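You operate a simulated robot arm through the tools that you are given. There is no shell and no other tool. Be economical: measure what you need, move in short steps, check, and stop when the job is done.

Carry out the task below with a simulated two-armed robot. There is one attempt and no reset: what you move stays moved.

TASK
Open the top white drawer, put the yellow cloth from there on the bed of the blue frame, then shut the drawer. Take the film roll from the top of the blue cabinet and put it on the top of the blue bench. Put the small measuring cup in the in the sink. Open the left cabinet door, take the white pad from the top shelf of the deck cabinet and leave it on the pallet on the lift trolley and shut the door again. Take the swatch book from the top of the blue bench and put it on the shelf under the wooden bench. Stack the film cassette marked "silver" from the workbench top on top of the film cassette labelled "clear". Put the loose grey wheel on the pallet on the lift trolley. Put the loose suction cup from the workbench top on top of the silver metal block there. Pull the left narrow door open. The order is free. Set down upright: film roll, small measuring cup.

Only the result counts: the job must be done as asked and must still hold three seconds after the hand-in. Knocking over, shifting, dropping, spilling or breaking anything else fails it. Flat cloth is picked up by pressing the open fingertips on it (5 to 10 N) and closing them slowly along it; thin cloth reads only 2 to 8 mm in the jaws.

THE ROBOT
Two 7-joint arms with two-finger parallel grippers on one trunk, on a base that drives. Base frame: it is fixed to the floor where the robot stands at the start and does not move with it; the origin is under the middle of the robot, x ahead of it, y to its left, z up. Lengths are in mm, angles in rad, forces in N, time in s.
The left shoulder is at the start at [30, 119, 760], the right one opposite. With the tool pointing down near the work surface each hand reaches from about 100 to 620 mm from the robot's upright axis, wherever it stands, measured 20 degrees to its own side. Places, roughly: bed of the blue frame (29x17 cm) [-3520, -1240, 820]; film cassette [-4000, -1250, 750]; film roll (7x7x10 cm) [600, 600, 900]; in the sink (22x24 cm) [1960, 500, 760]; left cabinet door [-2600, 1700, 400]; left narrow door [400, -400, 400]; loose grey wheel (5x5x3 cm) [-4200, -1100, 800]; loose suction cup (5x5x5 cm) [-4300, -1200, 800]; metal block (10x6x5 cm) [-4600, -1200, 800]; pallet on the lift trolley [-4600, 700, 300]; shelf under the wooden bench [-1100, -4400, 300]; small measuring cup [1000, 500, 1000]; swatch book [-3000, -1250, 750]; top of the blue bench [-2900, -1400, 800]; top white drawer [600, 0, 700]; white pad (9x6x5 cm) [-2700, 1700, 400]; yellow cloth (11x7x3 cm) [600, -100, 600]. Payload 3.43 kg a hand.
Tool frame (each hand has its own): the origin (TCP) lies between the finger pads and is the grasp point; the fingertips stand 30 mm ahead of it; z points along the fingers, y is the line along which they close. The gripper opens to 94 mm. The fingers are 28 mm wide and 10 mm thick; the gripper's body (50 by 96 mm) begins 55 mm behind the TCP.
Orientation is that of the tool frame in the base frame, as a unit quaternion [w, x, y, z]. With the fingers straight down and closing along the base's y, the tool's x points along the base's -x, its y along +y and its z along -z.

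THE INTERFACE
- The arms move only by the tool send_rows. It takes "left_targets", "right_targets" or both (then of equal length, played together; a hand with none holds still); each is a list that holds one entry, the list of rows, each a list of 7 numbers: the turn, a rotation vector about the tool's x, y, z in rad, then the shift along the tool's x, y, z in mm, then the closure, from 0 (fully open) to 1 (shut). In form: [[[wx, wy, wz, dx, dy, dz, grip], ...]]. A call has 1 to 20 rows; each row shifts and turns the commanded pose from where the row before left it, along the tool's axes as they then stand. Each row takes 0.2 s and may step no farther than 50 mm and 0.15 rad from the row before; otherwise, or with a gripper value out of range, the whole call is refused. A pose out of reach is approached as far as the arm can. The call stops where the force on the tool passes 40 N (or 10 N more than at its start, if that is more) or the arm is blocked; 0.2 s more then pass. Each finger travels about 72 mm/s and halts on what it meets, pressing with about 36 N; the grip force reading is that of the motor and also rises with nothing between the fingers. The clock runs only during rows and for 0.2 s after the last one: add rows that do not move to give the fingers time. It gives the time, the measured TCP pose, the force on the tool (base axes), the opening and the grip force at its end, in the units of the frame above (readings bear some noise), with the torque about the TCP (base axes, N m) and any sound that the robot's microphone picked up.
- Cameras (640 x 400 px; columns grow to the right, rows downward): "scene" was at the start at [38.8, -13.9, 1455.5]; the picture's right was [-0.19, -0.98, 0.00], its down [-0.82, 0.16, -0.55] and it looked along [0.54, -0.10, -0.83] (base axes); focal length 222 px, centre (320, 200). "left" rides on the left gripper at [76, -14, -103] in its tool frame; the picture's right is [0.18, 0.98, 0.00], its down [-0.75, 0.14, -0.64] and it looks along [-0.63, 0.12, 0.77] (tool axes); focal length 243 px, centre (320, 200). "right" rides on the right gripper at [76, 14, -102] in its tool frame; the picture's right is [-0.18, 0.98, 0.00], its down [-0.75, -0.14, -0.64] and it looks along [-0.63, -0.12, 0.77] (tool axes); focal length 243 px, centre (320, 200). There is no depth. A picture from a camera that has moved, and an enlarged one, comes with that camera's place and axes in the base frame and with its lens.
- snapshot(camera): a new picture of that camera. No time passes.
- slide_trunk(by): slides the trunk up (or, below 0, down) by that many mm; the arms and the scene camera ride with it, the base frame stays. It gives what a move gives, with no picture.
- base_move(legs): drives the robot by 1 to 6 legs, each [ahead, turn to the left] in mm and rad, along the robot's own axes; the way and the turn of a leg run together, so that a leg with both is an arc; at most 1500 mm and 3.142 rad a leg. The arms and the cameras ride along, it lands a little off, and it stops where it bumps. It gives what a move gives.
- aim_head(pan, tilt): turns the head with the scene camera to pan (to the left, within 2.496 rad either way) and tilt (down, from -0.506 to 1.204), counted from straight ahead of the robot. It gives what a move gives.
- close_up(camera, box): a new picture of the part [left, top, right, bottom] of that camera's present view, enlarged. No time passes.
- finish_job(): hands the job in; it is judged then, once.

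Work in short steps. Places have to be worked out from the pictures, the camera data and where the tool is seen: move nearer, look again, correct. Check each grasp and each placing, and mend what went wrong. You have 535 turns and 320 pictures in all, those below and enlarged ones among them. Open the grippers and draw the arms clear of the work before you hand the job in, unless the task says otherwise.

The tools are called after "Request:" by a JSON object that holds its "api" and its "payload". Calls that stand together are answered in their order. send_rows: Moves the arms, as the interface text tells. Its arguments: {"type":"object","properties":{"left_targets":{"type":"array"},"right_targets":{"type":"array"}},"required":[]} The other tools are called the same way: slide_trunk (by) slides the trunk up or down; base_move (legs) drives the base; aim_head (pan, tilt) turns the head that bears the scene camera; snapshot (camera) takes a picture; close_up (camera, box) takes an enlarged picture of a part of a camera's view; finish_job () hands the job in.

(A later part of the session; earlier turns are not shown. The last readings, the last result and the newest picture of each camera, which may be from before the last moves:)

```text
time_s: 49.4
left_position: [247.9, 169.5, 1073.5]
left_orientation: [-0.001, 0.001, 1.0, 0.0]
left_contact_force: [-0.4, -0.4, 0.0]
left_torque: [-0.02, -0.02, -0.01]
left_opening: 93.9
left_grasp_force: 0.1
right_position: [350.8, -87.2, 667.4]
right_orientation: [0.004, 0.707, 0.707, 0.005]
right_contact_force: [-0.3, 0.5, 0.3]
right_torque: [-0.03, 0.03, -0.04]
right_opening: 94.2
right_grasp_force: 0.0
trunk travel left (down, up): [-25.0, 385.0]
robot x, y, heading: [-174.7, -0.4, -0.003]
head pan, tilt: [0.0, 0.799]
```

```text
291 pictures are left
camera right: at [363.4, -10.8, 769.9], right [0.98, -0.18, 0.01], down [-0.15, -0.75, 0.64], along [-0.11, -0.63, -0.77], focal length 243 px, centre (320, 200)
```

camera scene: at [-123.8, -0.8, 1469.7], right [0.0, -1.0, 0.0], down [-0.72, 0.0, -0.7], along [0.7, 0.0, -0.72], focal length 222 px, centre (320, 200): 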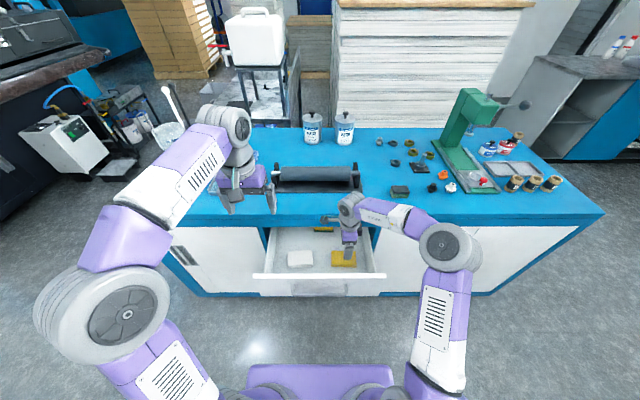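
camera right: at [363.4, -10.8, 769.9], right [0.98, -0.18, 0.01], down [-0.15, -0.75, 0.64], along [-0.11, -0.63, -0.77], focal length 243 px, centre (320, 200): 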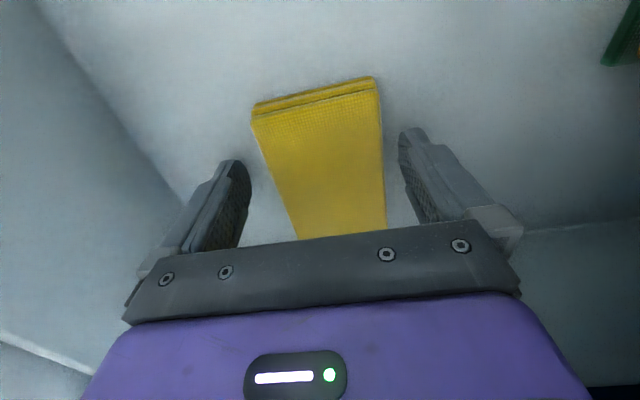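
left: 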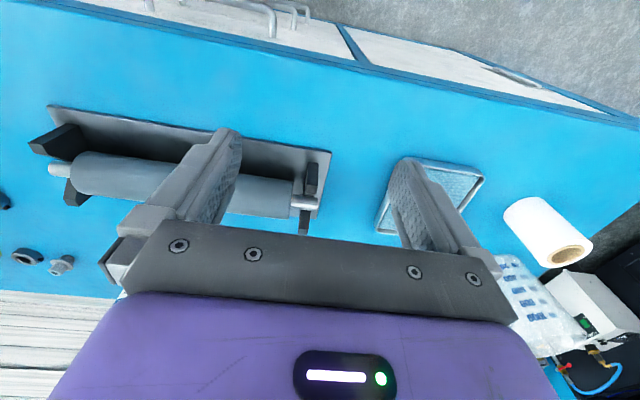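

Request:
{"api": "send_rows", "payload": {"right_targets": [[[0, 0, 0, 0, 0, 2, 0], [0, 0, 0, 0, 0, 0, 0.1], [0, 0, 0, 0, 0, 0, 0.2], [0, 0, 0, 0, 0, 0, 0.3], [0, 0, 0, 0, 0, 0, 0.4], [0, 0, 0, 0, 0, 0, 0.6], [0, 0, 0, 0, 0, 0, 1], [0, 0, 0, 0, 0, 0, 1], [0, 0, 0, 0, 0, 0, 1], [0, 0, 0, 0, 0, -3, 1], [0, 0, 0, 0, 0, -3, 1], [0, 0, 0, 0, 0, -3, 1]]]}}

Request:
{"api": "snapshot", "payload": {"camera": "right"}}

```text
time_s: 52.0
left_position: [248.6, 168.3, 1072.0]
left_orientation: [0.0, 0.001, 1.0, 0.001]
left_contact_force: [0.1, 1.4, -0.2]
left_torque: [0.02, -0.01, 0.01]
left_opening: 94.0
left_grasp_force: 0.1
right_position: [352.4, -85.1, 674.0]
right_orientation: [0.004, 0.706, 0.708, 0.006]
right_contact_force: [0.1, 0.0, -0.5]
right_torque: [0.01, -0.02, -0.04]
right_opening: 64.9
right_grasp_force: 35.7
trunk travel left (down, up): [-25.0, 385.0]
robot x, y, heading: [-174.4, 0.4, -0.004]
head pan, tilt: [0.0, 0.799]
```

```text
290 pictures are left
camera right: at [364.0, -10.5, 776.7], right [0.98, -0.18, 0.01], down [-0.15, -0.75, 0.64], along [-0.11, -0.63, -0.77], focal length 243 px, centre (320, 200)
```

right: 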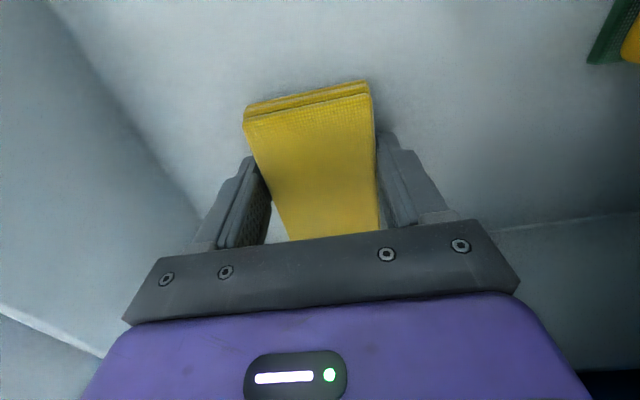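

Request:
{"api": "send_rows", "payload": {"right_targets": [[[0, 0, 0, 0, 0, -5, 1], [0, 0, 0, 0, 0, -5, 1], [0, 0, 0, 0, 0, -5, 1], [0, 0, 0, 0, 0, -5, 1], [0, 0, 0, 0, 0, -5, 1], [0, 0, 0, 0, 0, -5, 1]]]}}

Request:
{"api": "snapshot", "payload": {"camera": "right"}}

```text
time_s: 53.4
left_position: [247.9, 169.5, 1072.2]
left_orientation: [0.0, 0.0, 1.0, 0.0]
left_contact_force: [0.2, 0.9, -0.8]
left_torque: [0.0, -0.03, -0.01]
left_opening: 94.1
left_grasp_force: 0.1
right_position: [352.1, -87.1, 703.7]
right_orientation: [0.004, 0.707, 0.707, 0.006]
right_contact_force: [0.9, 1.1, -0.4]
right_torque: [0.03, 0.01, -0.01]
right_opening: 65.0
right_grasp_force: 36.3
trunk travel left (down, up): [-25.0, 385.0]
robot x, y, heading: [-173.4, -0.3, -0.006]
head pan, tilt: [0.0, 0.799]
```

```text
289 pictures are left
camera right: at [364.0, -10.8, 806.3], right [0.98, -0.18, 0.01], down [-0.15, -0.75, 0.64], along [-0.11, -0.63, -0.77], focal length 243 px, centre (320, 200)
```

right: 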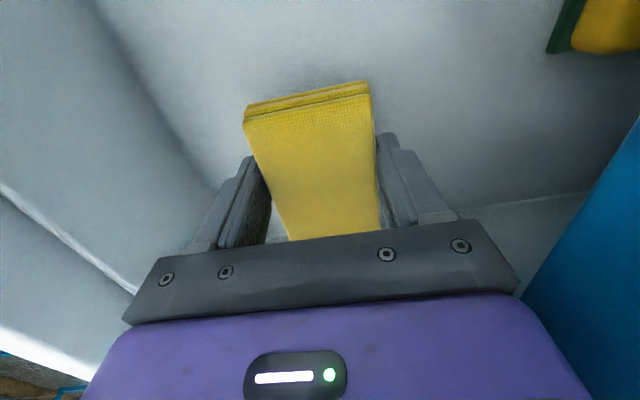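

Holding at 65 mm and rising. Continue lifting gently.

Request:
{"api": "send_rows", "payload": {"right_targets": [[[0, 0, 0, 0, 0, -7, 1], [0, 0, 0, 0, 0, -9, 1], [0, 0, 0, 0, 0, -11, 1], [0, 0, 0, 0, 0, -12, 1], [0, 0, 0, 0, 0, -12, 1], [0, 0, 0, 0, 0, -12, 1], [0, 0, 0, 0, 0, -12, 1], [0, 0, 0, 0, 0, -12, 1], [0, 0, 0, 0, 0, -12, 1], [0, 0, 0, 0, 0, -12, 1], [0, 0, 0, 0, 0, -12, 1], [0, 0, 0, 0, 0, -12, 1], [0, 0, 0, 0, 0, -12, 1], [0, 0, 0, 0, 0, -12, 1], [0, 0, 0, 0, 0, -12, 1], [0, 0, 0, 0, 0, -9, 1], [0, 0, 0, 0, 0, -6, 1]]]}}

Request:
{"api": "snapshot", "payload": {"camera": "right"}}

```text
time_s: 57.0
left_position: [248.5, 168.7, 1072.6]
left_orientation: [0.0, 0.001, 1.0, 0.0]
left_contact_force: [-0.5, 0.5, 0.1]
left_torque: [-0.04, 0.01, -0.05]
left_opening: 93.9
left_grasp_force: 0.1
right_position: [348.9, -85.8, 890.5]
right_orientation: [0.004, 0.707, 0.708, 0.005]
right_contact_force: [0.0, 0.2, -0.2]
right_torque: [0.02, 0.0, 0.02]
right_opening: 65.1
right_grasp_force: 35.2
trunk travel left (down, up): [-25.0, 385.0]
robot x, y, heading: [-175.1, 2.8, -0.004]
head pan, tilt: [0.0, 0.799]
```

```text
288 pictures are left
camera right: at [360.8, -9.8, 993.3], right [0.98, -0.18, 0.01], down [-0.15, -0.75, 0.64], along [-0.11, -0.63, -0.77], focal length 243 px, centre (320, 200)
```

right: 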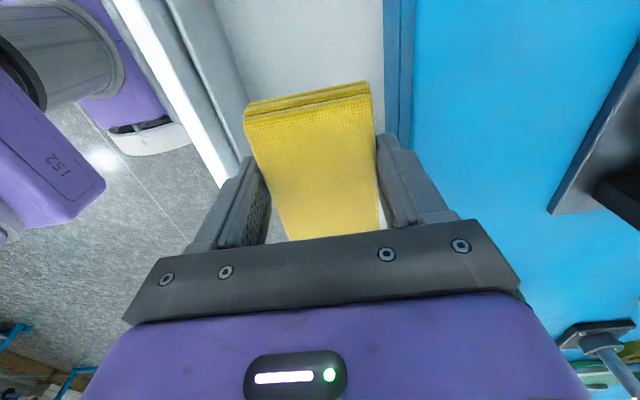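

Cloth is secure. Move the right hand aside to the right gently, and bring the left hand in front of the drawer (fingers closed).

Request:
{"api": "send_rows", "payload": {"right_targets": [[[0, 0, 0, -6, -4, 0, 1], [0, 0, 0, -10, -8, 0, 1], [0, 0, 0, -12, -10, 0, 1], [0, 0, 0, -12, -10, 0, 1], [0, 0, 0, -12, -10, 0, 1], [0, 0, 0, -12, -10, 0, 1], [0, 0, 0, -12, -10, 0, 1], [0, 0, 0, -12, -10, 0, 1], [0, 0, 0, -12, -10, 0, 1], [0, 0, 0, -12, -10, 0, 1], [0, 0, 0, -10, -5, 0, 1], [0, 0, 0, -6, 0, 0, 1]]], "left_targets": [[[0, 0, 0, 30, -10, 0, 0.3], [0, 0, 0, 30, -10, 0, 0.6], [0, 0, 0, 30, -20, 0, 1], [0, 0, 0, 30, -20, 0, 1], [0, 0, 0, 20, -20, 20, 1], [0, 0, 0, 0, -20, 40, 1], [0, 0, 0, 0, -20, 40, 1], [0, 0, 0, 0, -10, 40, 1], [0, 0, 0, 0, 0, 45, 1], [0, 0, 0, 0, 0, 45, 1], [0, 0, 0, 0, 0, 45, 1], [0, 0, 0, 0, 0, 45, 1]]]}}

Request:
{"api": "snapshot", "payload": {"camera": "scene"}}

```text
time_s: 59.6
left_position: [108.1, 38.6, 752.3]
left_orientation: [0.0, 0.0, 1.0, -0.001]
left_contact_force: [1.3, -0.2, 0.1]
left_torque: [0.02, -0.01, -0.03]
left_opening: 0.2
left_grasp_force: 33.0
right_position: [250.9, -215.3, 888.4]
right_orientation: [0.005, 0.707, 0.707, 0.006]
right_contact_force: [0.0, 0.0, -1.0]
right_torque: [0.0, 0.0, 0.0]
right_opening: 64.6
right_grasp_force: 36.1
trunk travel left (down, up): [-25.0, 385.0]
robot x, y, heading: [-176.0, -4.6, -0.004]
head pan, tilt: [0.0, 0.799]
```

```text
287 pictures are left
camera scene: at [-124.0, -1.2, 1469.7], right [0.0, -1.0, 0.0], down [-0.72, 0.0, -0.7], along [0.7, 0.0, -0.72], focal length 222 px, centre (320, 200)
```

scene: 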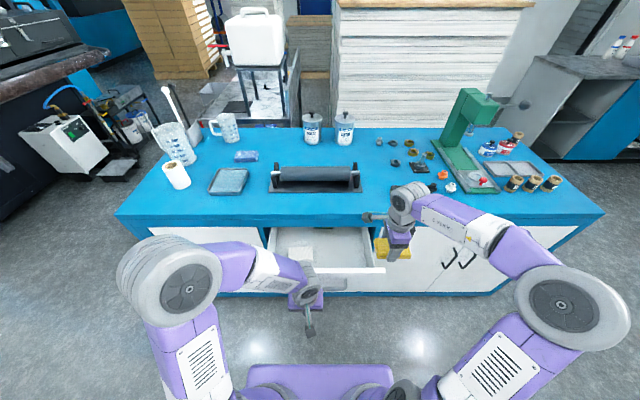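

Lower the left fingers in front of the bar and push the drawer shut, stopping on force.

Request:
{"api": "send_rows", "payload": {"left_targets": [[[0, 0, 0, 0, -20, 20, 1], [0, 0, 0, 0, -15, 20, 1], [0, 0, 0, -20, 0, 0, 1], [0, 0, 0, -20, 0, 0, 1], [0, 0, 0, -20, 0, 0, 1], [0, 0, 0, -20, 0, 0, 1], [0, 0, 0, -20, 0, 0, 1], [0, 0, 0, -20, 0, 0, 1], [0, 0, 0, -20, 0, 0, 1], [0, 0, 0, -20, 0, 0, 1], [0, 0, 0, -20, 0, 0, 1], [0, 0, 0, -20, 0, 0, 1], [0, 0, 0, -20, 0, 0, 1], [0, 0, 0, -15, 0, 0, 1], [0, 0, 0, -10, 0, 0, 1], [0, 0, 0, -10, 0, 0, 1], [0, 0, 0, -10, 0, 0, 1]]]}}

Request:
{"api": "snapshot", "payload": {"camera": "scene"}}

```text
time_s: 63.1
left_position: [352.9, 3.9, 709.9]
left_orientation: [-0.015, 0.001, 1.0, 0.003]
left_contact_force: [-14.6, 1.8, 4.3]
left_torque: [0.09, -0.2, 0.16]
left_opening: 0.2
left_grasp_force: 32.6
right_position: [250.4, -214.1, 889.9]
right_orientation: [0.004, 0.707, 0.707, 0.006]
right_contact_force: [0.2, 0.5, -1.0]
right_torque: [0.0, -0.02, 0.02]
right_opening: 64.9
right_grasp_force: 36.1
trunk travel left (down, up): [-25.0, 385.0]
robot x, y, heading: [-175.0, 1.5, -0.005]
head pan, tilt: [0.0, 0.799]
stopped in row 17 (left hand): the force on the tool passed its limit at 49 N (the readings are from after the stop); the commanded pose is now the measured one
```

```text
286 pictures are left
camera scene: at [-126.0, -0.8, 1469.8], right [0.0, -1.0, 0.0], down [-0.72, 0.0, -0.7], along [0.7, 0.0, -0.72], focal length 222 px, centre (320, 200)
```

scene: 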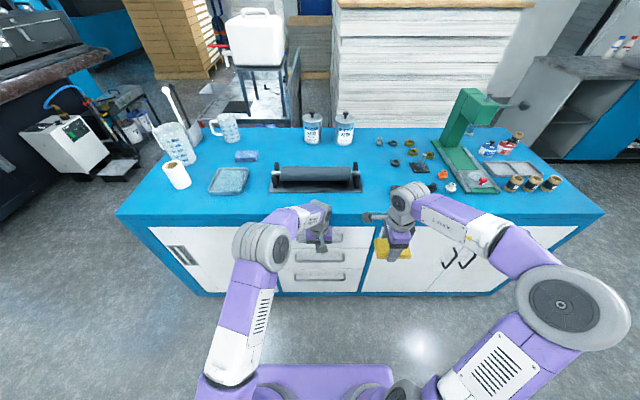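

Drawer is shut. Withdraw the left hand back and up, and verify the drawer.

Request:
{"api": "send_rows", "payload": {"left_targets": [[[0, 0, 0, 20, 0, 0, 1], [0, 0, 0, 30, 0, 0, 0.8], [0, 0, 0, 40, 0, 0, 0.5], [0, 0, 0, 40, 0, 0, 0.2], [0, 0, 0, 0, 20, -40, 0], [0, 0, 0, 0, 20, -40, 0], [0, 0, 0, 0, 20, -40, 0], [0, 0, 0, 0, 20, -40, 0], [0, 0, 0, 0, 20, -40, 0], [0, 0, 0, 0, 20, -40, 0], [0, 0, 0, 0, 20, -40, 0], [0, 0, 0, 0, 20, -40, 0]]]}}

Request:
{"api": "close_up", "payload": {"camera": "scene", "box": [130, 90, 410, 300]}}

```text
time_s: 65.7
left_position: [234.9, 162.5, 1036.0]
left_orientation: [-0.012, 0.002, 1.0, 0.004]
left_contact_force: [-0.2, -0.6, -0.7]
left_torque: [-0.02, 0.03, -0.01]
left_opening: 94.2
left_grasp_force: 0.0
right_position: [250.5, -215.0, 888.2]
right_orientation: [0.004, 0.708, 0.707, 0.005]
right_contact_force: [-0.3, 0.6, 0.1]
right_torque: [0.06, -0.03, 0.04]
right_opening: 64.8
right_grasp_force: 35.8
trunk travel left (down, up): [-25.0, 385.0]
robot x, y, heading: [-173.8, 1.8, -0.002]
head pan, tilt: [0.0, 0.799]
```

```text
1.90 times, centred on (270, 195) of scene
camera zoom: at [-125.0, -0.5, 1469.7], right [0.0, -1.0, 0.0], down [-0.72, 0.0, -0.7], along [0.7, 0.0, -0.72], focal length 423 px, centre (415, 210)
```

zoom: 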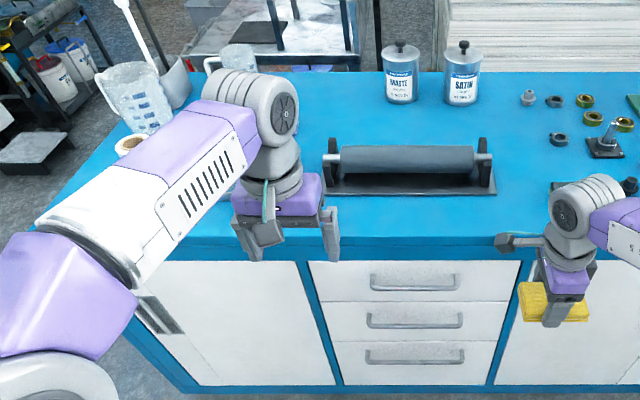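

Drawer is flush shut. Raise the trunk 150 mm and shift toward the film roll (robot target ≈(150, 480)).

Request:
{"api": "slide_trunk", "payload": {"by": 150}}

Request:
{"api": "base_move", "payload": {"legs": [[0, 0.975]]}}

Request:
{"api": "snapshot", "payload": {"camera": "right"}}

```text
time_s: 67.4
left_position: [236.1, 161.4, 1185.1]
left_orientation: [-0.012, 0.001, 1.0, 0.003]
left_contact_force: [0.2, 0.1, 0.4]
left_torque: [0.01, -0.02, -0.02]
left_opening: 94.0
left_grasp_force: 0.1
right_position: [251.1, -214.1, 1039.1]
right_orientation: [0.004, 0.707, 0.707, 0.006]
right_contact_force: [0.0, 0.4, -0.6]
right_torque: [-0.02, 0.0, 0.02]
right_opening: 64.9
right_grasp_force: 36.5
trunk travel left (down, up): [-175.0, 235.0]
robot x, y, heading: [-176.9, -0.1, 0.0]
head pan, tilt: [0.0, 0.799]
```

```text
time_s: 70.3
left_position: [-78.4, 431.6, 1185.7]
left_orientation: [-0.011, -0.467, 0.884, -0.003]
left_contact_force: [0.7, -0.9, 0.2]
left_torque: [0.02, 0.0, -0.02]
left_opening: 93.9
left_grasp_force: 0.0
right_position: [241.9, 232.0, 1039.7]
right_orientation: [0.001, 0.295, 0.956, 0.006]
right_contact_force: [-0.7, -0.2, 0.6]
right_torque: [-0.02, -0.02, 0.01]
right_opening: 64.6
right_grasp_force: 36.4
trunk travel left (down, up): [-175.0, 235.0]
robot x, y, heading: [-174.6, -1.9, 0.977]
head pan, tilt: [0.0, 0.799]
```

```text
284 pictures are left
camera right: at [185.4, 284.9, 1141.2], right [0.71, 0.71, 0.01], down [0.54, -0.55, 0.64], along [0.46, -0.44, -0.77], focal length 243 px, centre (320, 200)
```

right: 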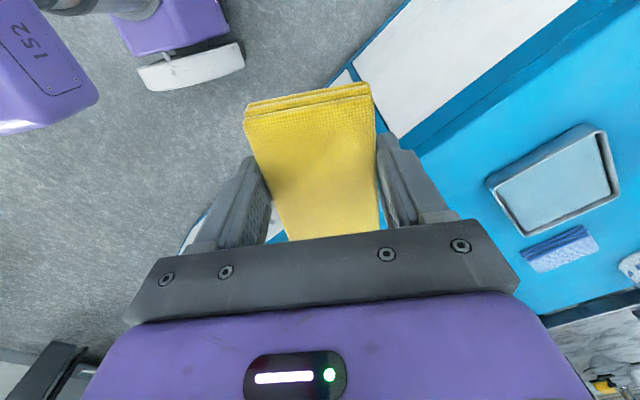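

Cloth is steady. Raise a bit more for clearance over the jug, then drive beside the roll.

Request:
{"api": "slide_trunk", "payload": {"by": 120}}

Request:
{"api": "base_move", "payload": {"legs": [[540, 0], [0, -0.975]]}}

Request:
{"api": "aim_head", "payload": {"pan": 0.3, "tilt": 0.85}}

Request:
{"api": "snapshot", "payload": {"camera": "scene"}}

Request:
{"api": "snapshot", "payload": {"camera": "left"}}

```text
time_s: 71.8
left_position: [-77.7, 431.2, 1306.2]
left_orientation: [-0.011, -0.468, 0.884, -0.002]
left_contact_force: [0.3, 0.2, -0.7]
left_torque: [0.0, -0.04, -0.01]
left_opening: 94.0
left_grasp_force: 0.0
right_position: [242.0, 231.8, 1157.8]
right_orientation: [0.001, 0.295, 0.956, 0.008]
right_contact_force: [-0.6, -0.4, 0.4]
right_torque: [-0.01, 0.02, 0.02]
right_opening: 64.7
right_grasp_force: 36.0
trunk travel left (down, up): [-295.0, 115.0]
robot x, y, heading: [-174.5, -0.7, 0.973]
head pan, tilt: [0.0, 0.799]
```

```text
time_s: 75.0
left_position: [204.4, 850.7, 1305.3]
left_orientation: [-0.013, -0.467, 0.884, -0.002]
left_contact_force: [0.0, -0.4, -0.5]
left_torque: [-0.03, 0.05, 0.02]
left_opening: 94.0
left_grasp_force: 0.1
right_position: [524.6, 652.6, 1158.2]
right_orientation: [0.0, 0.293, 0.956, 0.007]
right_contact_force: [-0.5, -0.5, -0.8]
right_torque: [0.01, 0.04, 0.0]
right_opening: 64.6
right_grasp_force: 35.7
trunk travel left (down, up): [-295.0, 115.0]
robot x, y, heading: [85.1, 435.6, 0.974]
head pan, tilt: [0.0, 0.799]
stopped in leg 1: the robot was blocked; the commanded pose is now the measured one
```

```text
time_s: 75.8
left_position: [201.9, 850.5, 1304.3]
left_orientation: [-0.011, -0.468, 0.884, -0.004]
left_contact_force: [0.0, 0.1, -0.1]
left_torque: [0.0, -0.04, 0.02]
left_opening: 94.0
left_grasp_force: 0.1
right_position: [521.2, 653.0, 1157.3]
right_orientation: [0.001, 0.293, 0.956, 0.007]
right_contact_force: [0.4, 0.0, -0.2]
right_torque: [0.0, -0.03, -0.03]
right_opening: 64.8
right_grasp_force: 35.6
trunk travel left (down, up): [-295.0, 115.0]
robot x, y, heading: [81.3, 435.6, 0.974]
head pan, tilt: [0.3, 0.85]
```

```text
283 pictures are left
camera scene: at [87.8, 486.1, 1735.7], right [0.95, -0.3, 0.0], down [-0.22, -0.72, -0.66], along [0.2, 0.63, -0.75], focal length 222 px, centre (320, 200)
```

scene: 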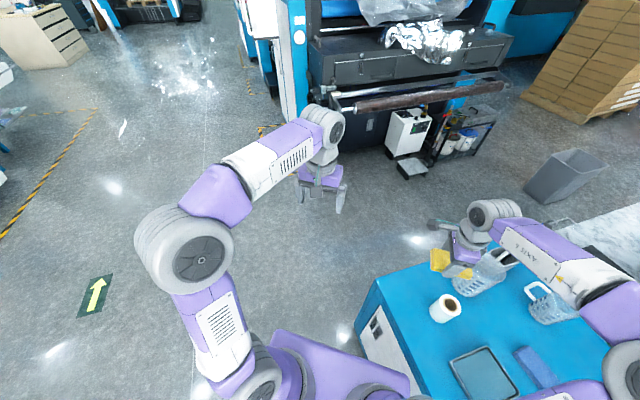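

```text
282 pictures are left
camera left: at [173.1, 781.5, 1409.6], right [-0.92, 0.4, 0.01], down [0.32, 0.71, 0.62], along [0.24, 0.58, -0.78], focal length 243 px, centre (320, 200)
```

left: 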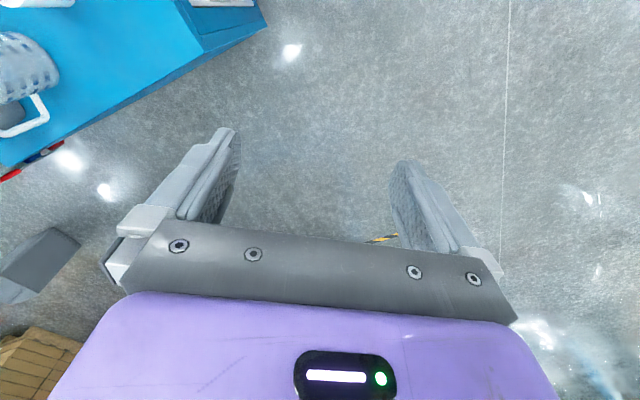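

The base touched the cabinet corner. Back off 60 mm, turn to face the cabinet; roll estimated at ≈(615, 577).

Request:
{"api": "base_move", "payload": {"legs": [[-60, 0], [0, -0.975], [60, 0]]}}

Request:
{"api": "aim_head", "payload": {"pan": 0.35, "tilt": 0.9}}

Request:
{"api": "snapshot", "payload": {"camera": "scene"}}

Request:
{"api": "snapshot", "payload": {"camera": "left"}}

```text
time_s: 79.8
left_position: [520.0, 523.8, 1305.0]
left_orientation: [-0.012, -0.005, 1.0, 0.003]
left_contact_force: [0.3, -0.3, 0.5]
left_torque: [-0.02, 0.04, -0.02]
left_opening: 94.2
left_grasp_force: 0.1
right_position: [538.2, 150.4, 1158.6]
right_orientation: [0.003, 0.702, 0.712, 0.005]
right_contact_force: [1.0, 0.9, -1.8]
right_torque: [0.01, 0.02, 0.0]
right_opening: 64.9
right_grasp_force: 36.4
trunk travel left (down, up): [-295.0, 115.0]
robot x, y, heading: [105.0, 388.7, 0.006]
head pan, tilt: [0.3, 0.85]
```

```text
time_s: 80.4
left_position: [519.0, 524.9, 1305.2]
left_orientation: [-0.012, -0.005, 1.0, 0.002]
left_contact_force: [-0.6, 0.8, 0.3]
left_torque: [0.0, 0.0, 0.01]
left_opening: 94.1
left_grasp_force: 0.2
right_position: [537.4, 151.2, 1158.4]
right_orientation: [0.003, 0.703, 0.712, 0.006]
right_contact_force: [0.3, -0.1, 0.2]
right_torque: [0.04, 0.0, -0.02]
right_opening: 64.7
right_grasp_force: 36.3
trunk travel left (down, up): [-295.0, 115.0]
robot x, y, heading: [110.1, 386.7, 0.007]
head pan, tilt: [0.351, 0.901]
```

```text
281 pictures are left
camera scene: at [150.0, 413.1, 1731.8], right [0.35, -0.94, 0.0], down [-0.73, -0.27, -0.62], along [0.58, 0.22, -0.78], focal length 222 px, centre (320, 200)
```

scene: 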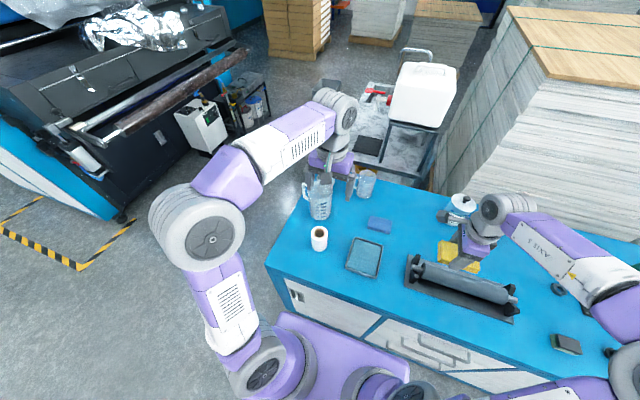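

```text
280 pictures are left
camera left: at [445.1, 509.0, 1409.5], right [-0.19, 0.98, 0.01], down [0.77, 0.14, 0.62], along [0.61, 0.13, -0.78], focal length 243 px, centre (320, 200)
```

left: 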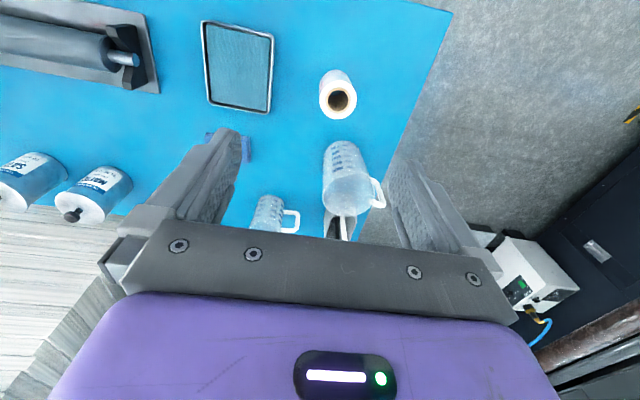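

Cross-checking three views puts the cabinet top at ≈845 and the roll's axis at ≈(574, 579), top ≈945. Move left hand above it.

Request:
{"api": "send_rows", "payload": {"left_targets": [[[0, -0.024, 0, -9, 9, 40, 0], [0, 0, 0, -9, 9, 40, 0], [0, 0, 0, -9, 9, 40, 0], [0, 0, 0, -9, 9, 40, 0], [0, 0, 0, -9, 9, 40, 0], [0, 0, 0, -9, 9, 40, 0]]]}}

Request:
{"api": "snapshot", "payload": {"camera": "left"}}

Request:
{"api": "snapshot", "payload": {"camera": "scene"}}

```text
time_s: 81.8
left_position: [571.5, 579.1, 1064.7]
left_orientation: [0.001, -0.005, 1.0, 0.002]
left_contact_force: [0.5, -0.5, -0.5]
left_torque: [0.04, 0.03, 0.01]
left_opening: 94.0
left_grasp_force: 0.1
right_position: [538.3, 150.8, 1158.3]
right_orientation: [0.003, 0.703, 0.711, 0.006]
right_contact_force: [0.9, 0.2, -0.5]
right_torque: [0.01, 0.02, -0.01]
right_opening: 65.0
right_grasp_force: 35.9
trunk travel left (down, up): [-295.0, 115.0]
robot x, y, heading: [110.1, 386.6, 0.006]
head pan, tilt: [0.351, 0.901]
```

```text
279 pictures are left
camera left: at [495.2, 563.9, 1167.8], right [-0.19, 0.98, 0.01], down [0.75, 0.14, 0.64], along [0.63, 0.13, -0.77], focal length 243 px, centre (320, 200)
```

left: 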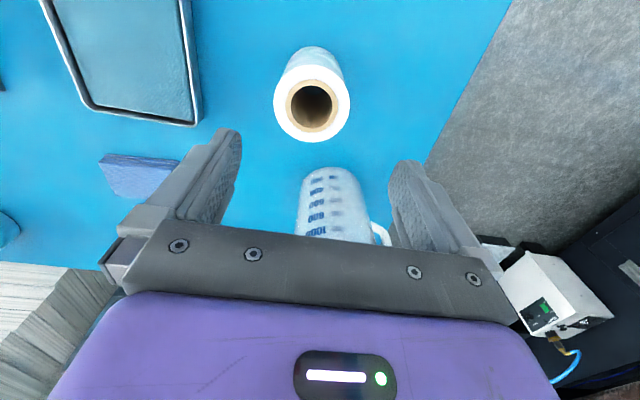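

```text
278 pictures are left
camera scene: at [150.5, 413.5, 1731.8], right [0.35, -0.94, 0.0], down [-0.73, -0.27, -0.62], along [0.58, 0.22, -0.78], focal length 222 px, centre (320, 200)
```

scene: 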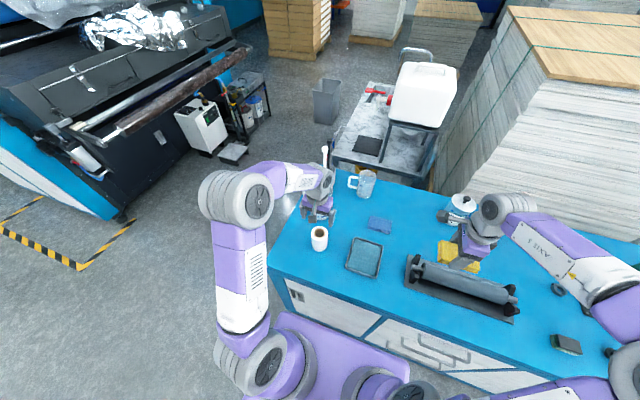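

Roll centre ≈(575, 574), top ≈940. Descend part-way straddling it and check.

Request:
{"api": "send_rows", "payload": {"left_targets": [[[0, 0, 0, -3, -5, 40, 0], [0, 0, 0, 0, 0, 35, 0], [0, 0, 0, 0, 0, 20, 0], [0, 0, 0, 0, 0, 15, 0]]]}}

Request:
{"api": "snapshot", "payload": {"camera": "left"}}

```text
time_s: 82.8
left_position: [574.4, 576.9, 957.1]
left_orientation: [0.0, -0.006, 1.0, 0.002]
left_contact_force: [0.5, 0.4, -0.2]
left_torque: [0.04, 0.02, 0.0]
left_opening: 93.9
left_grasp_force: 0.1
right_position: [538.5, 149.6, 1158.9]
right_orientation: [0.004, 0.703, 0.711, 0.006]
right_contact_force: [-0.1, 0.2, -0.7]
right_torque: [0.03, -0.01, 0.0]
right_opening: 64.8
right_grasp_force: 35.8
trunk travel left (down, up): [-295.0, 115.0]
robot x, y, heading: [110.5, 386.4, 0.005]
head pan, tilt: [0.351, 0.901]
```

```text
277 pictures are left
camera left: at [498.3, 561.6, 1058.6], right [-0.19, 0.98, 0.01], down [0.75, 0.14, 0.64], along [0.63, 0.13, -0.77], focal length 243 px, centre (320, 200)
```

left: 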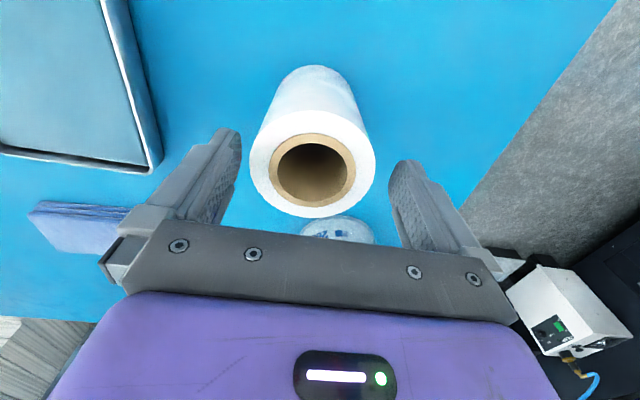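

Roll top ≈942, well centred. Descend 50 mm and close.

Request:
{"api": "send_rows", "payload": {"left_targets": [[[0, 0, 0, 3, -3, 25, 0], [0, 0, 0, 0, 0, 25, 0], [0, 0, 0, 0, 0, 0, 0.15], [0, 0, 0, 0, 0, 0, 0.3], [0, 0, 0, 0, 0, 0, 0.5], [0, 0, 0, 0, 0, 0, 0.8], [0, 0, 0, 0, 0, 0, 1], [0, 0, 0, 0, 0, 0, 1]]]}}

```text
time_s: 84.6
left_position: [570.5, 576.7, 906.3]
left_orientation: [0.0, -0.004, 1.0, 0.002]
left_contact_force: [-0.2, 0.2, 1.1]
left_torque: [-0.1, -0.03, -0.05]
left_opening: 68.0
left_grasp_force: 35.9
right_position: [537.1, 148.7, 1157.9]
right_orientation: [0.004, 0.702, 0.712, 0.007]
right_contact_force: [-0.1, -0.1, -1.0]
right_torque: [0.02, -0.02, -0.02]
right_opening: 64.6
right_grasp_force: 36.2
trunk travel left (down, up): [-295.0, 115.0]
robot x, y, heading: [106.7, 388.1, 0.011]
head pan, tilt: [0.351, 0.901]
```

Gripped at 68 mm. Lift gently.

Request:
{"api": "send_rows", "payload": {"left_targets": [[[0, 0, 0, 0, 0, -4, 1], [0, 0, 0, 0, 0, -8, 1], [0, 0, 0, 0, 0, -12, 1], [0, 0, 0, 0, 0, -15, 1], [0, 0, 0, 0, 0, -18, 1], [0, 0, 0, 0, 0, -20, 1], [0, 0, 0, 0, 0, -20, 1], [0, 0, 0, 0, 0, -20, 1], [0, 0, 0, 0, 0, -20, 1], [0, 0, 0, 5, 0, -20, 1], [0, 0, 0, 12, 0, -15, 1], [0, 0, 0, 20, 0, -15, 1], [0, 0, 0, 20, 0, -12, 1], [0, 0, 0, 20, 0, -8, 1], [0, 0, 0, 20, 0, -4, 1], [0, 0, 0, 20, 0, 0, 1], [0, 0, 0, 14, 0, 0, 1], [0, 0, 0, 8, 0, 0, 1]]], "right_targets": [[[0, 0, 0, 0, -4, 0, 1], [0, 0, 0, 0, -8, 0, 1], [0, 0, 0, 0, -10, 0, 1], [0, 0, 0, 0, -10, 0, 1], [0, 0, 0, 0, -10, 0, 1], [0, 0, 0, 0, -10, 0, 1], [0, 0, 0, 0, -10, 0, 1], [0, 0, 0, 0, -10, 0, 1], [0, 0, 0, 0, -10, 0, 1], [0, 0, 0, 0, -10, 0, 1], [0, 0, 0, 0, -10, 0, 1], [0, 0, 0, 0, -8, 0, 1], [0, 0, 0, 0, -4, 0, 1], [0, 0, 0, 0, 0, 0, 1], [0, 0, 0, 0, 0, 0, 1], [0, 0, 0, 0, 0, 0, 1], [0, 0, 0, 0, 0, 0, 1], [0, 0, 0, 0, 0, 0, 1]]]}}

Request:
{"api": "snapshot", "payload": {"camera": "left"}}

```text
time_s: 88.4
left_position: [431.4, 571.1, 1115.4]
left_orientation: [0.001, -0.005, 1.0, 0.003]
left_contact_force: [-0.2, 1.0, -2.3]
left_torque: [-0.01, -0.03, 0.03]
left_opening: 67.9
left_grasp_force: 36.3
right_position: [422.4, 148.5, 1158.1]
right_orientation: [0.003, 0.703, 0.711, 0.007]
right_contact_force: [0.0, -0.1, 0.2]
right_torque: [0.0, 0.01, 0.0]
right_opening: 64.7
right_grasp_force: 36.4
trunk travel left (down, up): [-295.0, 115.0]
robot x, y, heading: [108.9, 385.9, 0.009]
head pan, tilt: [0.351, 0.901]
```

```text
276 pictures are left
camera left: at [354.8, 555.3, 1218.7], right [-0.19, 0.98, 0.01], down [0.75, 0.14, 0.64], along [0.63, 0.13, -0.77], focal length 243 px, centre (320, 200)
```

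left: 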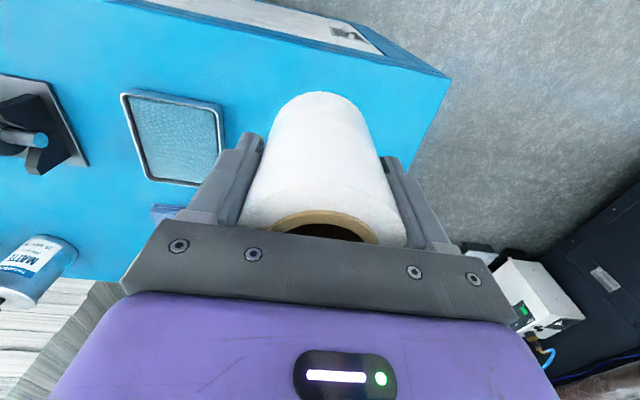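

Roll is held upright. Now drive toward the blue bench area in stages, checking the held items.

Request:
{"api": "base_move", "payload": {"legs": [[-400, 0], [0, -2.82]]}}

Request:
{"api": "aim_head", "payload": {"pan": 0.0, "tilt": 0.4}}

Request:
{"api": "snapshot", "payload": {"camera": "scene"}}

```text
time_s: 97.4
left_position: [-527.4, 100.4, 1116.8]
left_orientation: [0.002, 0.984, 0.181, 0.001]
left_contact_force: [0.5, 0.3, -1.9]
left_torque: [0.04, 0.0, 0.0]
left_opening: 67.7
left_grasp_force: 36.1
right_position: [-667.1, 499.9, 1157.5]
right_orientation: [0.007, 0.824, -0.567, -0.002]
right_contact_force: [0.2, -0.4, 0.2]
right_torque: [0.0, 0.05, 0.0]
right_opening: 64.6
right_grasp_force: 35.4
trunk travel left (down, up): [-295.0, 115.0]
robot x, y, heading: [-286.4, 384.7, -2.782]
head pan, tilt: [0.351, 0.901]
```

```text
time_s: 98.4
left_position: [-527.4, 101.5, 1115.7]
left_orientation: [0.002, 0.984, 0.18, 0.0]
left_contact_force: [-0.9, 0.1, -2.1]
left_torque: [-0.02, 0.0, 0.03]
left_opening: 68.0
left_grasp_force: 35.9
right_position: [-666.7, 499.7, 1157.6]
right_orientation: [0.006, 0.824, -0.567, -0.004]
right_contact_force: [-0.3, -0.1, 0.3]
right_torque: [-0.03, -0.04, 0.01]
right_opening: 65.0
right_grasp_force: 35.6
trunk travel left (down, up): [-295.0, 115.0]
robot x, y, heading: [-291.9, 382.9, -2.777]
head pan, tilt: [0.0, 0.4]
```

```text
275 pictures are left
camera scene: at [-348.3, 362.6, 1774.7], right [-0.35, 0.94, 0.0], down [0.36, 0.14, -0.92], along [-0.86, -0.33, -0.39], focal length 222 px, centre (320, 200)
```

scene: 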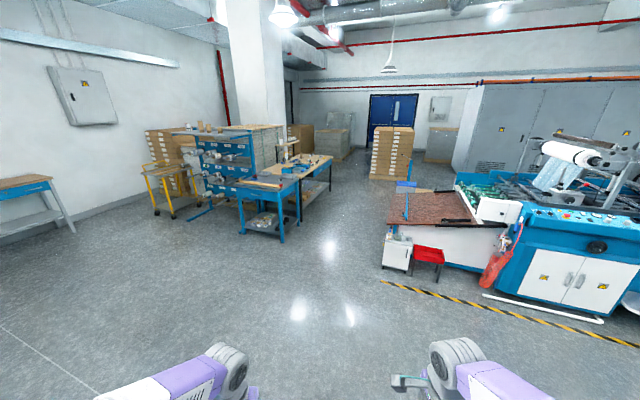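

Lane is clear; drive on.

Request:
{"api": "base_move", "payload": {"legs": [[1200, 0], [1200, 0], [0, 0.8]]}}

Request:
{"api": "aim_head", "payload": {"pan": 0.0, "tilt": 0.6}}

Request:
{"api": "snapshot", "payload": {"camera": "scene"}}

```text
time_s: 112.2
left_position: [-2494.1, -846.0, 1115.9]
left_orientation: [0.002, 0.834, 0.552, 0.001]
left_contact_force: [-0.2, -1.3, -1.9]
left_torque: [0.02, -0.02, -0.02]
left_opening: 67.5
left_grasp_force: 36.1
right_position: [-2878.1, -670.5, 1156.3]
right_orientation: [0.007, 0.98, -0.198, -0.001]
right_contact_force: [1.0, -0.1, -0.5]
right_torque: [0.02, 0.01, 0.0]
right_opening: 64.6
right_grasp_force: 36.2
trunk travel left (down, up): [-295.0, 115.0]
robot x, y, heading: [-2533.4, -478.6, -1.974]
head pan, tilt: [0.0, 0.4]
```

```text
time_s: 112.9
left_position: [-2495.1, -844.7, 1115.6]
left_orientation: [0.002, 0.834, 0.551, 0.002]
left_contact_force: [0.1, -0.2, -2.2]
left_torque: [-0.03, -0.01, 0.0]
left_opening: 67.8
left_grasp_force: 36.0
right_position: [-2878.9, -670.6, 1157.0]
right_orientation: [0.007, 0.98, -0.198, 0.001]
right_contact_force: [0.1, -0.3, -0.3]
right_torque: [-0.04, 0.0, -0.01]
right_opening: 64.6
right_grasp_force: 36.2
trunk travel left (down, up): [-295.0, 115.0]
robot x, y, heading: [-2537.2, -480.0, -1.971]
head pan, tilt: [0.0, 0.6]
```

```text
274 pictures are left
camera scene: at [-2558.0, -531.6, 1756.6], right [-0.92, 0.39, 0.0], down [0.22, 0.52, -0.83], along [-0.33, -0.76, -0.56], focal length 222 px, centre (320, 200)
```

scene: 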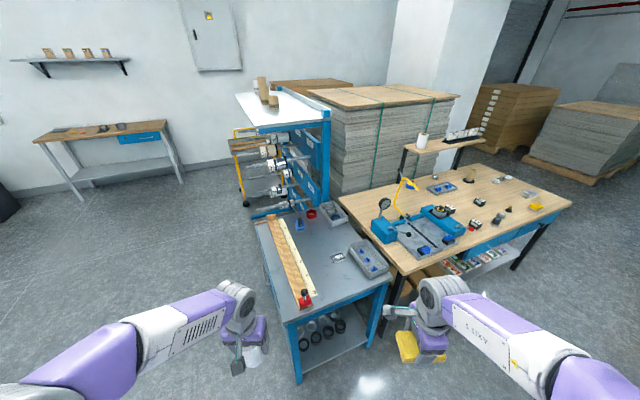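

Request:
{"api": "close_up", "payload": {"camera": "scene", "box": [220, 150, 420, 320]}}

Request:
{"api": "close_up", "payload": {"camera": "scene", "box": [340, 120, 580, 280]}}

```text
2.35 times, centred on (320, 235) of scene
camera zoom: at [-2558.0, -531.6, 1756.6], right [-0.92, 0.39, 0.0], down [0.22, 0.52, -0.83], along [-0.33, -0.76, -0.56], focal length 522 px, centre (320, 118)
```

zoom: 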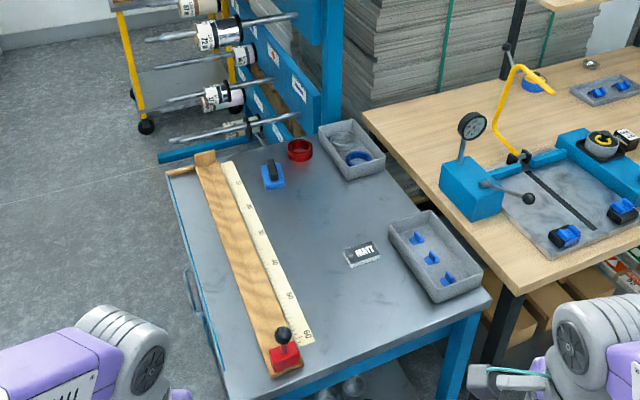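

```text
2.50 times, centred on (460, 200) of scene
camera zoom: at [-2558.0, -531.6, 1756.6], right [-0.92, 0.39, 0.0], down [0.22, 0.52, -0.83], along [-0.33, -0.76, -0.56], focal length 555 px, centre (-30, 200)
```

zoom: 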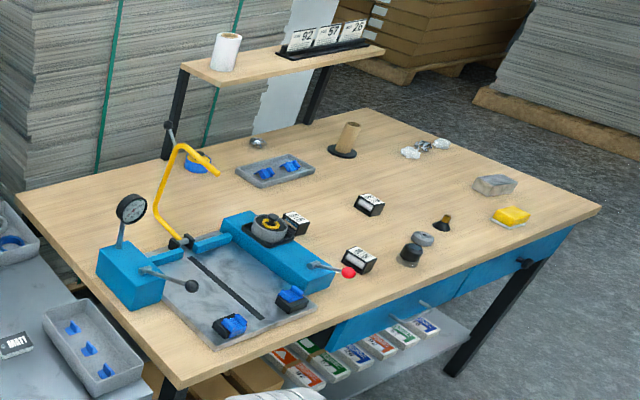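

The blue bench spans roughly x −2630…−3190, y −1040…−1750; swatch book ≈(−2985, −1261); free spot for the roll ≈(−2885, −1300). Drive to face the bench.

Request:
{"api": "base_move", "payload": {"legs": [[0, -0.586], [535, 0], [0, 0.986]]}}

Request:
{"api": "aim_head", "payload": {"pan": 0.0, "tilt": 0.85}}

Request:
{"api": "snapshot", "payload": {"camera": "scene"}}

```text
time_s: 117.5
left_position: [-3130.2, -1066.9, 1114.5]
left_orientation: [0.002, 0.96, 0.281, 0.003]
left_contact_force: [-0.7, -0.7, -2.4]
left_torque: [0.03, -0.07, 0.01]
left_opening: 67.8
left_grasp_force: 36.3
right_position: [-3348.5, -705.9, 1156.0]
right_orientation: [0.004, 0.879, -0.477, -0.002]
right_contact_force: [-1.1, 0.0, -0.9]
right_torque: [0.0, -0.03, 0.02]
right_opening: 64.8
right_grasp_force: 35.8
trunk travel left (down, up): [-295.0, 115.0]
robot x, y, heading: [-2962.3, -720.0, -2.566]
head pan, tilt: [0.0, 0.6]
stopped in leg 2: the robot was blocked; the commanded pose is now the measured one
```

```text
time_s: 118.3
left_position: [-3128.1, -1065.3, 1116.4]
left_orientation: [0.003, 0.96, 0.281, 0.001]
left_contact_force: [0.6, -0.3, -1.8]
left_torque: [0.0, -0.01, 0.0]
left_opening: 67.7
left_grasp_force: 36.6
right_position: [-3347.1, -703.6, 1157.3]
right_orientation: [0.005, 0.878, -0.478, -0.002]
right_contact_force: [-0.3, -0.9, -0.8]
right_torque: [-0.02, 0.01, 0.02]
right_opening: 64.8
right_grasp_force: 35.8
trunk travel left (down, up): [-295.0, 115.0]
robot x, y, heading: [-2963.6, -720.6, -2.567]
head pan, tilt: [0.0, 0.85]
```

```text
271 pictures are left
camera scene: at [-3005.0, -748.6, 1735.8], right [-0.54, 0.84, 0.0], down [0.63, 0.41, -0.66], along [-0.55, -0.36, -0.75], focal length 222 px, centre (320, 200)
```

scene: 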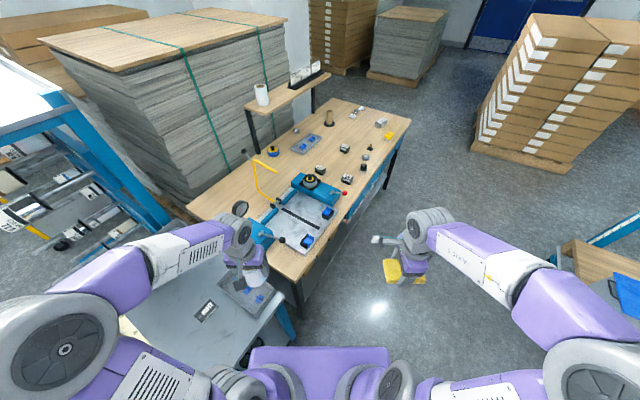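

Base corner touched the bench; back off, square up, approach.

Request:
{"api": "base_move", "payload": {"legs": [[-70, 0], [0, 0.996], [30, 0]]}}

Request:
{"api": "snapshot", "payload": {"camera": "scene"}}

Request:
{"api": "snapshot", "payload": {"camera": "left"}}

```text
time_s: 122.3
left_position: [-2708.0, -1038.7, 1116.4]
left_orientation: [0.002, 0.71, 0.704, 0.002]
left_contact_force: [-0.1, -0.4, -1.4]
left_torque: [0.0, 0.0, 0.02]
left_opening: 67.4
left_grasp_force: 35.6
right_position: [-3130.8, -1025.2, 1157.3]
right_orientation: [0.006, 1.0, -0.002, 0.001]
right_contact_force: [-0.5, 0.4, -1.5]
right_torque: [0.04, 0.0, -0.01]
right_opening: 64.8
right_grasp_force: 36.3
trunk travel left (down, up): [-295.0, 115.0]
robot x, y, heading: [-2907.1, -715.0, -1.572]
head pan, tilt: [0.0, 0.85]
```

```text
270 pictures are left
camera scene: at [-2906.7, -763.6, 1735.7], right [-1.0, 0.0, 0.0], down [0.0, 0.75, -0.66], along [0.0, -0.66, -0.75], focal length 222 px, centre (320, 200)
```

scene: 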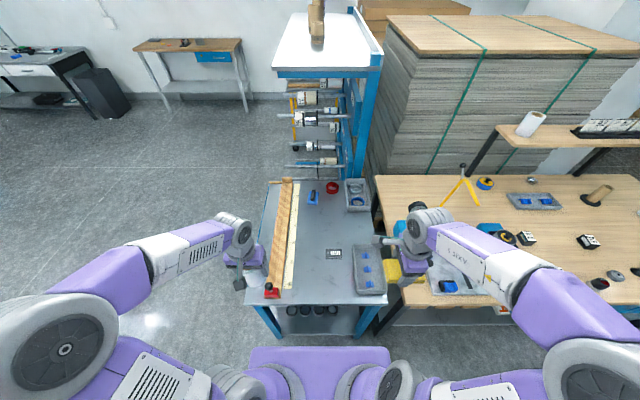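

```text
269 pictures are left
camera left: at [-2722.5, -963.8, 1218.7], right [0.98, 0.18, 0.01], down [0.13, -0.75, 0.64], along [0.12, -0.63, -0.77], focal length 243 px, centre (320, 200)
```

left: 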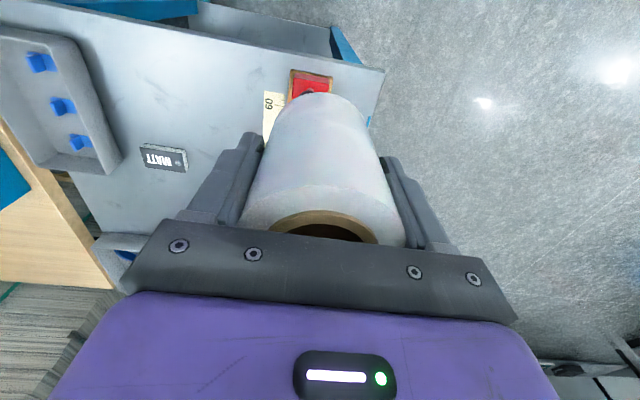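

Bench top ≈795; swatch ("MATT") at ≈(−2975, −1259). I'll set the roll at (−2860, −1250), moving gently above it first.

Request:
{"api": "send_rows", "payload": {"left_targets": [[[0, 0, 0, -5, -4, 0, 1], [0, 0, 0, -10, -7, 5, 1], [0, 0, 0, -14, -10, 10, 1], [0, 0, 0, -16, -11, 14, 1], [0, 0, 0, -16, -11, 15, 1], [0, 0, 0, -16, -11, 16, 1], [0, 0, 0, -16, -11, 16, 1], [0, 0, 0, -16, -11, 16, 1], [0, 0, 0, -16, -11, 16, 1], [0, 0, 0, -16, -11, 16, 1], [0, 0, 0, -16, -11, 16, 1], [0, 0, 0, -16, -11, 16, 1], [0, 0, 0, -16, -11, 15, 1], [0, 0, 0, -14, -11, 14, 1], [0, 0, 0, -8, -6, 12, 1], [0, 0, 0, 0, 0, 8, 1]]]}}

Request:
{"api": "snapshot", "payload": {"camera": "left"}}

Request:
{"api": "snapshot", "payload": {"camera": "scene"}}

```text
time_s: 125.7
left_position: [-2855.2, -1248.5, 910.1]
left_orientation: [0.002, 0.71, 0.705, 0.002]
left_contact_force: [0.1, 0.4, -2.4]
left_torque: [0.02, 0.02, 0.02]
left_opening: 67.5
left_grasp_force: 35.8
right_position: [-3130.4, -1024.8, 1158.2]
right_orientation: [0.006, 1.0, -0.001, 0.001]
right_contact_force: [-0.6, 0.2, -0.8]
right_torque: [0.02, -0.04, 0.0]
right_opening: 64.7
right_grasp_force: 35.3
trunk travel left (down, up): [-295.0, 115.0]
robot x, y, heading: [-2904.4, -714.0, -1.575]
head pan, tilt: [0.0, 0.85]
```

```text
268 pictures are left
camera left: at [-2870.8, -1174.0, 1012.3], right [0.98, 0.18, 0.01], down [0.13, -0.75, 0.64], along [0.12, -0.63, -0.77], focal length 243 px, centre (320, 200)
```

left: 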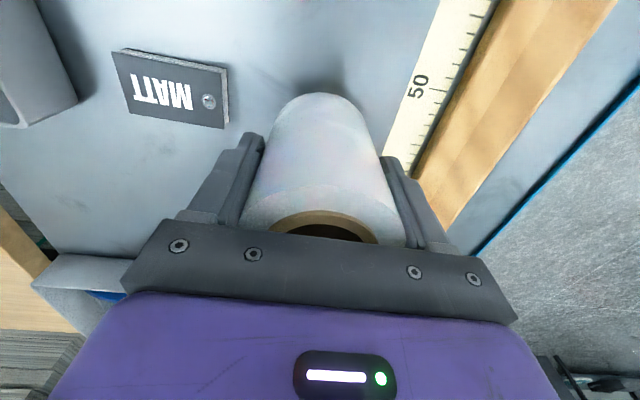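

```text
267 pictures are left
camera scene: at [-2906.8, -763.5, 1735.7], right [-1.0, 0.0, 0.0], down [0.0, 0.75, -0.66], along [0.0, -0.66, -0.75], focal length 222 px, centre (320, 200)
```

scene: 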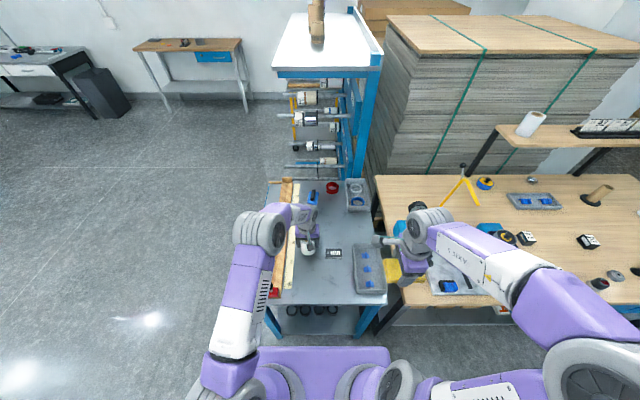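

Clear of the ruler and swatch. Shift 6 mm away from the ruler and lower until contact.

Request:
{"api": "send_rows", "payload": {"left_targets": [[[0, 0, 0, 0, -6, 10, 1], [0, 0, 0, 0, 0, 15, 1], [0, 0, 0, 0, 0, 8, 1], [0, 0, 0, 0, 0, 4, 1], [0, 0, 0, 0, 0, 3, 1], [0, 0, 0, 0, 0, 2, 1], [0, 0, 0, 0, 0, 2, 1]]]}}

```text
time_s: 127.3
left_position: [-2863.8, -1250.2, 866.1]
left_orientation: [0.002, 0.711, 0.704, 0.002]
left_contact_force: [0.2, -0.5, -2.0]
left_torque: [0.04, 0.01, 0.01]
left_opening: 67.4
left_grasp_force: 36.2
right_position: [-3130.8, -1025.1, 1157.4]
right_orientation: [0.006, 1.0, -0.001, 0.001]
right_contact_force: [0.5, -0.2, -0.1]
right_torque: [-0.04, -0.05, -0.01]
right_opening: 64.7
right_grasp_force: 36.1
trunk travel left (down, up): [-295.0, 115.0]
robot x, y, heading: [-2904.1, -714.3, -1.574]
head pan, tilt: [0.0, 0.85]
```

Request:
{"api": "send_rows", "payload": {"left_targets": [[[0, 0, 0, 0, 0, 2, 1], [0, 0, 0, 0, 0, 2, 1], [0, 0, 0, 0, 0, 2, 1], [0, 0, 0, 0, 0, 0, 1]]]}}

```text
time_s: 128.3
left_position: [-2862.0, -1250.2, 860.6]
left_orientation: [0.002, 0.709, 0.705, 0.002]
left_contact_force: [0.3, -0.7, -2.1]
left_torque: [-0.02, 0.02, 0.0]
left_opening: 67.6
left_grasp_force: 36.1
right_position: [-3131.4, -1025.9, 1156.1]
right_orientation: [0.006, 1.0, -0.002, 0.002]
right_contact_force: [0.1, -0.1, 0.0]
right_torque: [0.0, 0.0, 0.01]
right_opening: 64.9
right_grasp_force: 36.3
trunk travel left (down, up): [-295.0, 115.0]
robot x, y, heading: [-2906.6, -713.3, -1.573]
head pan, tilt: [0.0, 0.85]
```

Still hanging free (−2 N). Continue in small steps.

Request:
{"api": "send_rows", "payload": {"left_targets": [[[0, 0, 0, 0, 0, 2, 1], [0, 0, 0, 0, 0, 2, 1], [0, 0, 0, 0, 0, 0, 1]]]}}

Request:
{"api": "snapshot", "payload": {"camera": "left"}}

```text
time_s: 129.1
left_position: [-2864.0, -1248.8, 856.4]
left_orientation: [0.002, 0.71, 0.704, 0.001]
left_contact_force: [0.3, -0.1, -1.3]
left_torque: [0.03, 0.06, -0.04]
left_opening: 67.3
left_grasp_force: 36.2
right_position: [-3130.0, -1025.4, 1157.0]
right_orientation: [0.006, 1.0, -0.001, 0.002]
right_contact_force: [-0.3, 0.0, -0.1]
right_torque: [0.0, -0.04, 0.0]
right_opening: 64.9
right_grasp_force: 36.0
trunk travel left (down, up): [-295.0, 115.0]
robot x, y, heading: [-2907.1, -714.4, -1.568]
head pan, tilt: [0.0, 0.85]
```

```text
266 pictures are left
camera left: at [-2876.6, -1173.0, 958.9], right [0.98, 0.18, 0.01], down [0.13, -0.75, 0.64], along [0.12, -0.63, -0.77], focal length 243 px, centre (320, 200)
```

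left: 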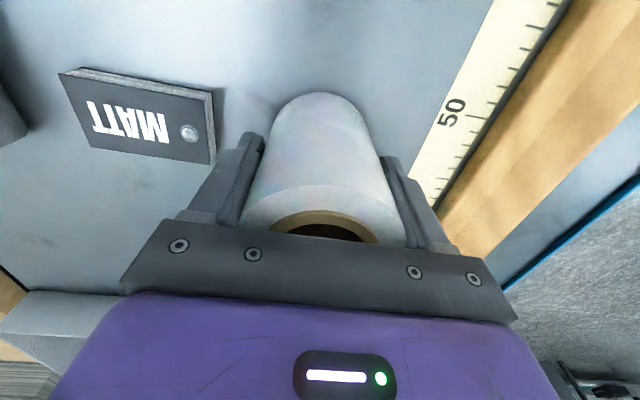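

Request:
{"api": "send_rows", "payload": {"left_targets": [[[0, 0, 0, 0, 0, 2, 1], [0, 0, 0, 0, 0, 2, 1], [0, 0, 0, 0, 0, 2, 1], [0, 0, 0, 0, 0, 0, 1]]]}}

```text
time_s: 130.1
left_position: [-2862.1, -1250.2, 854.3]
left_orientation: [0.005, 0.709, 0.705, -0.002]
left_contact_force: [5.8, 0.2, 35.8]
left_torque: [-0.1, 0.66, -0.26]
left_opening: 67.5
left_grasp_force: 36.3
right_position: [-3130.7, -1022.1, 1158.2]
right_orientation: [0.007, 1.0, -0.002, 0.001]
right_contact_force: [0.4, -0.4, -0.1]
right_torque: [0.01, -0.01, 0.0]
right_opening: 65.1
right_grasp_force: 36.3
trunk travel left (down, up): [-295.0, 115.0]
robot x, y, heading: [-2907.2, -715.8, -1.575]
head pan, tilt: [0.0, 0.85]
```

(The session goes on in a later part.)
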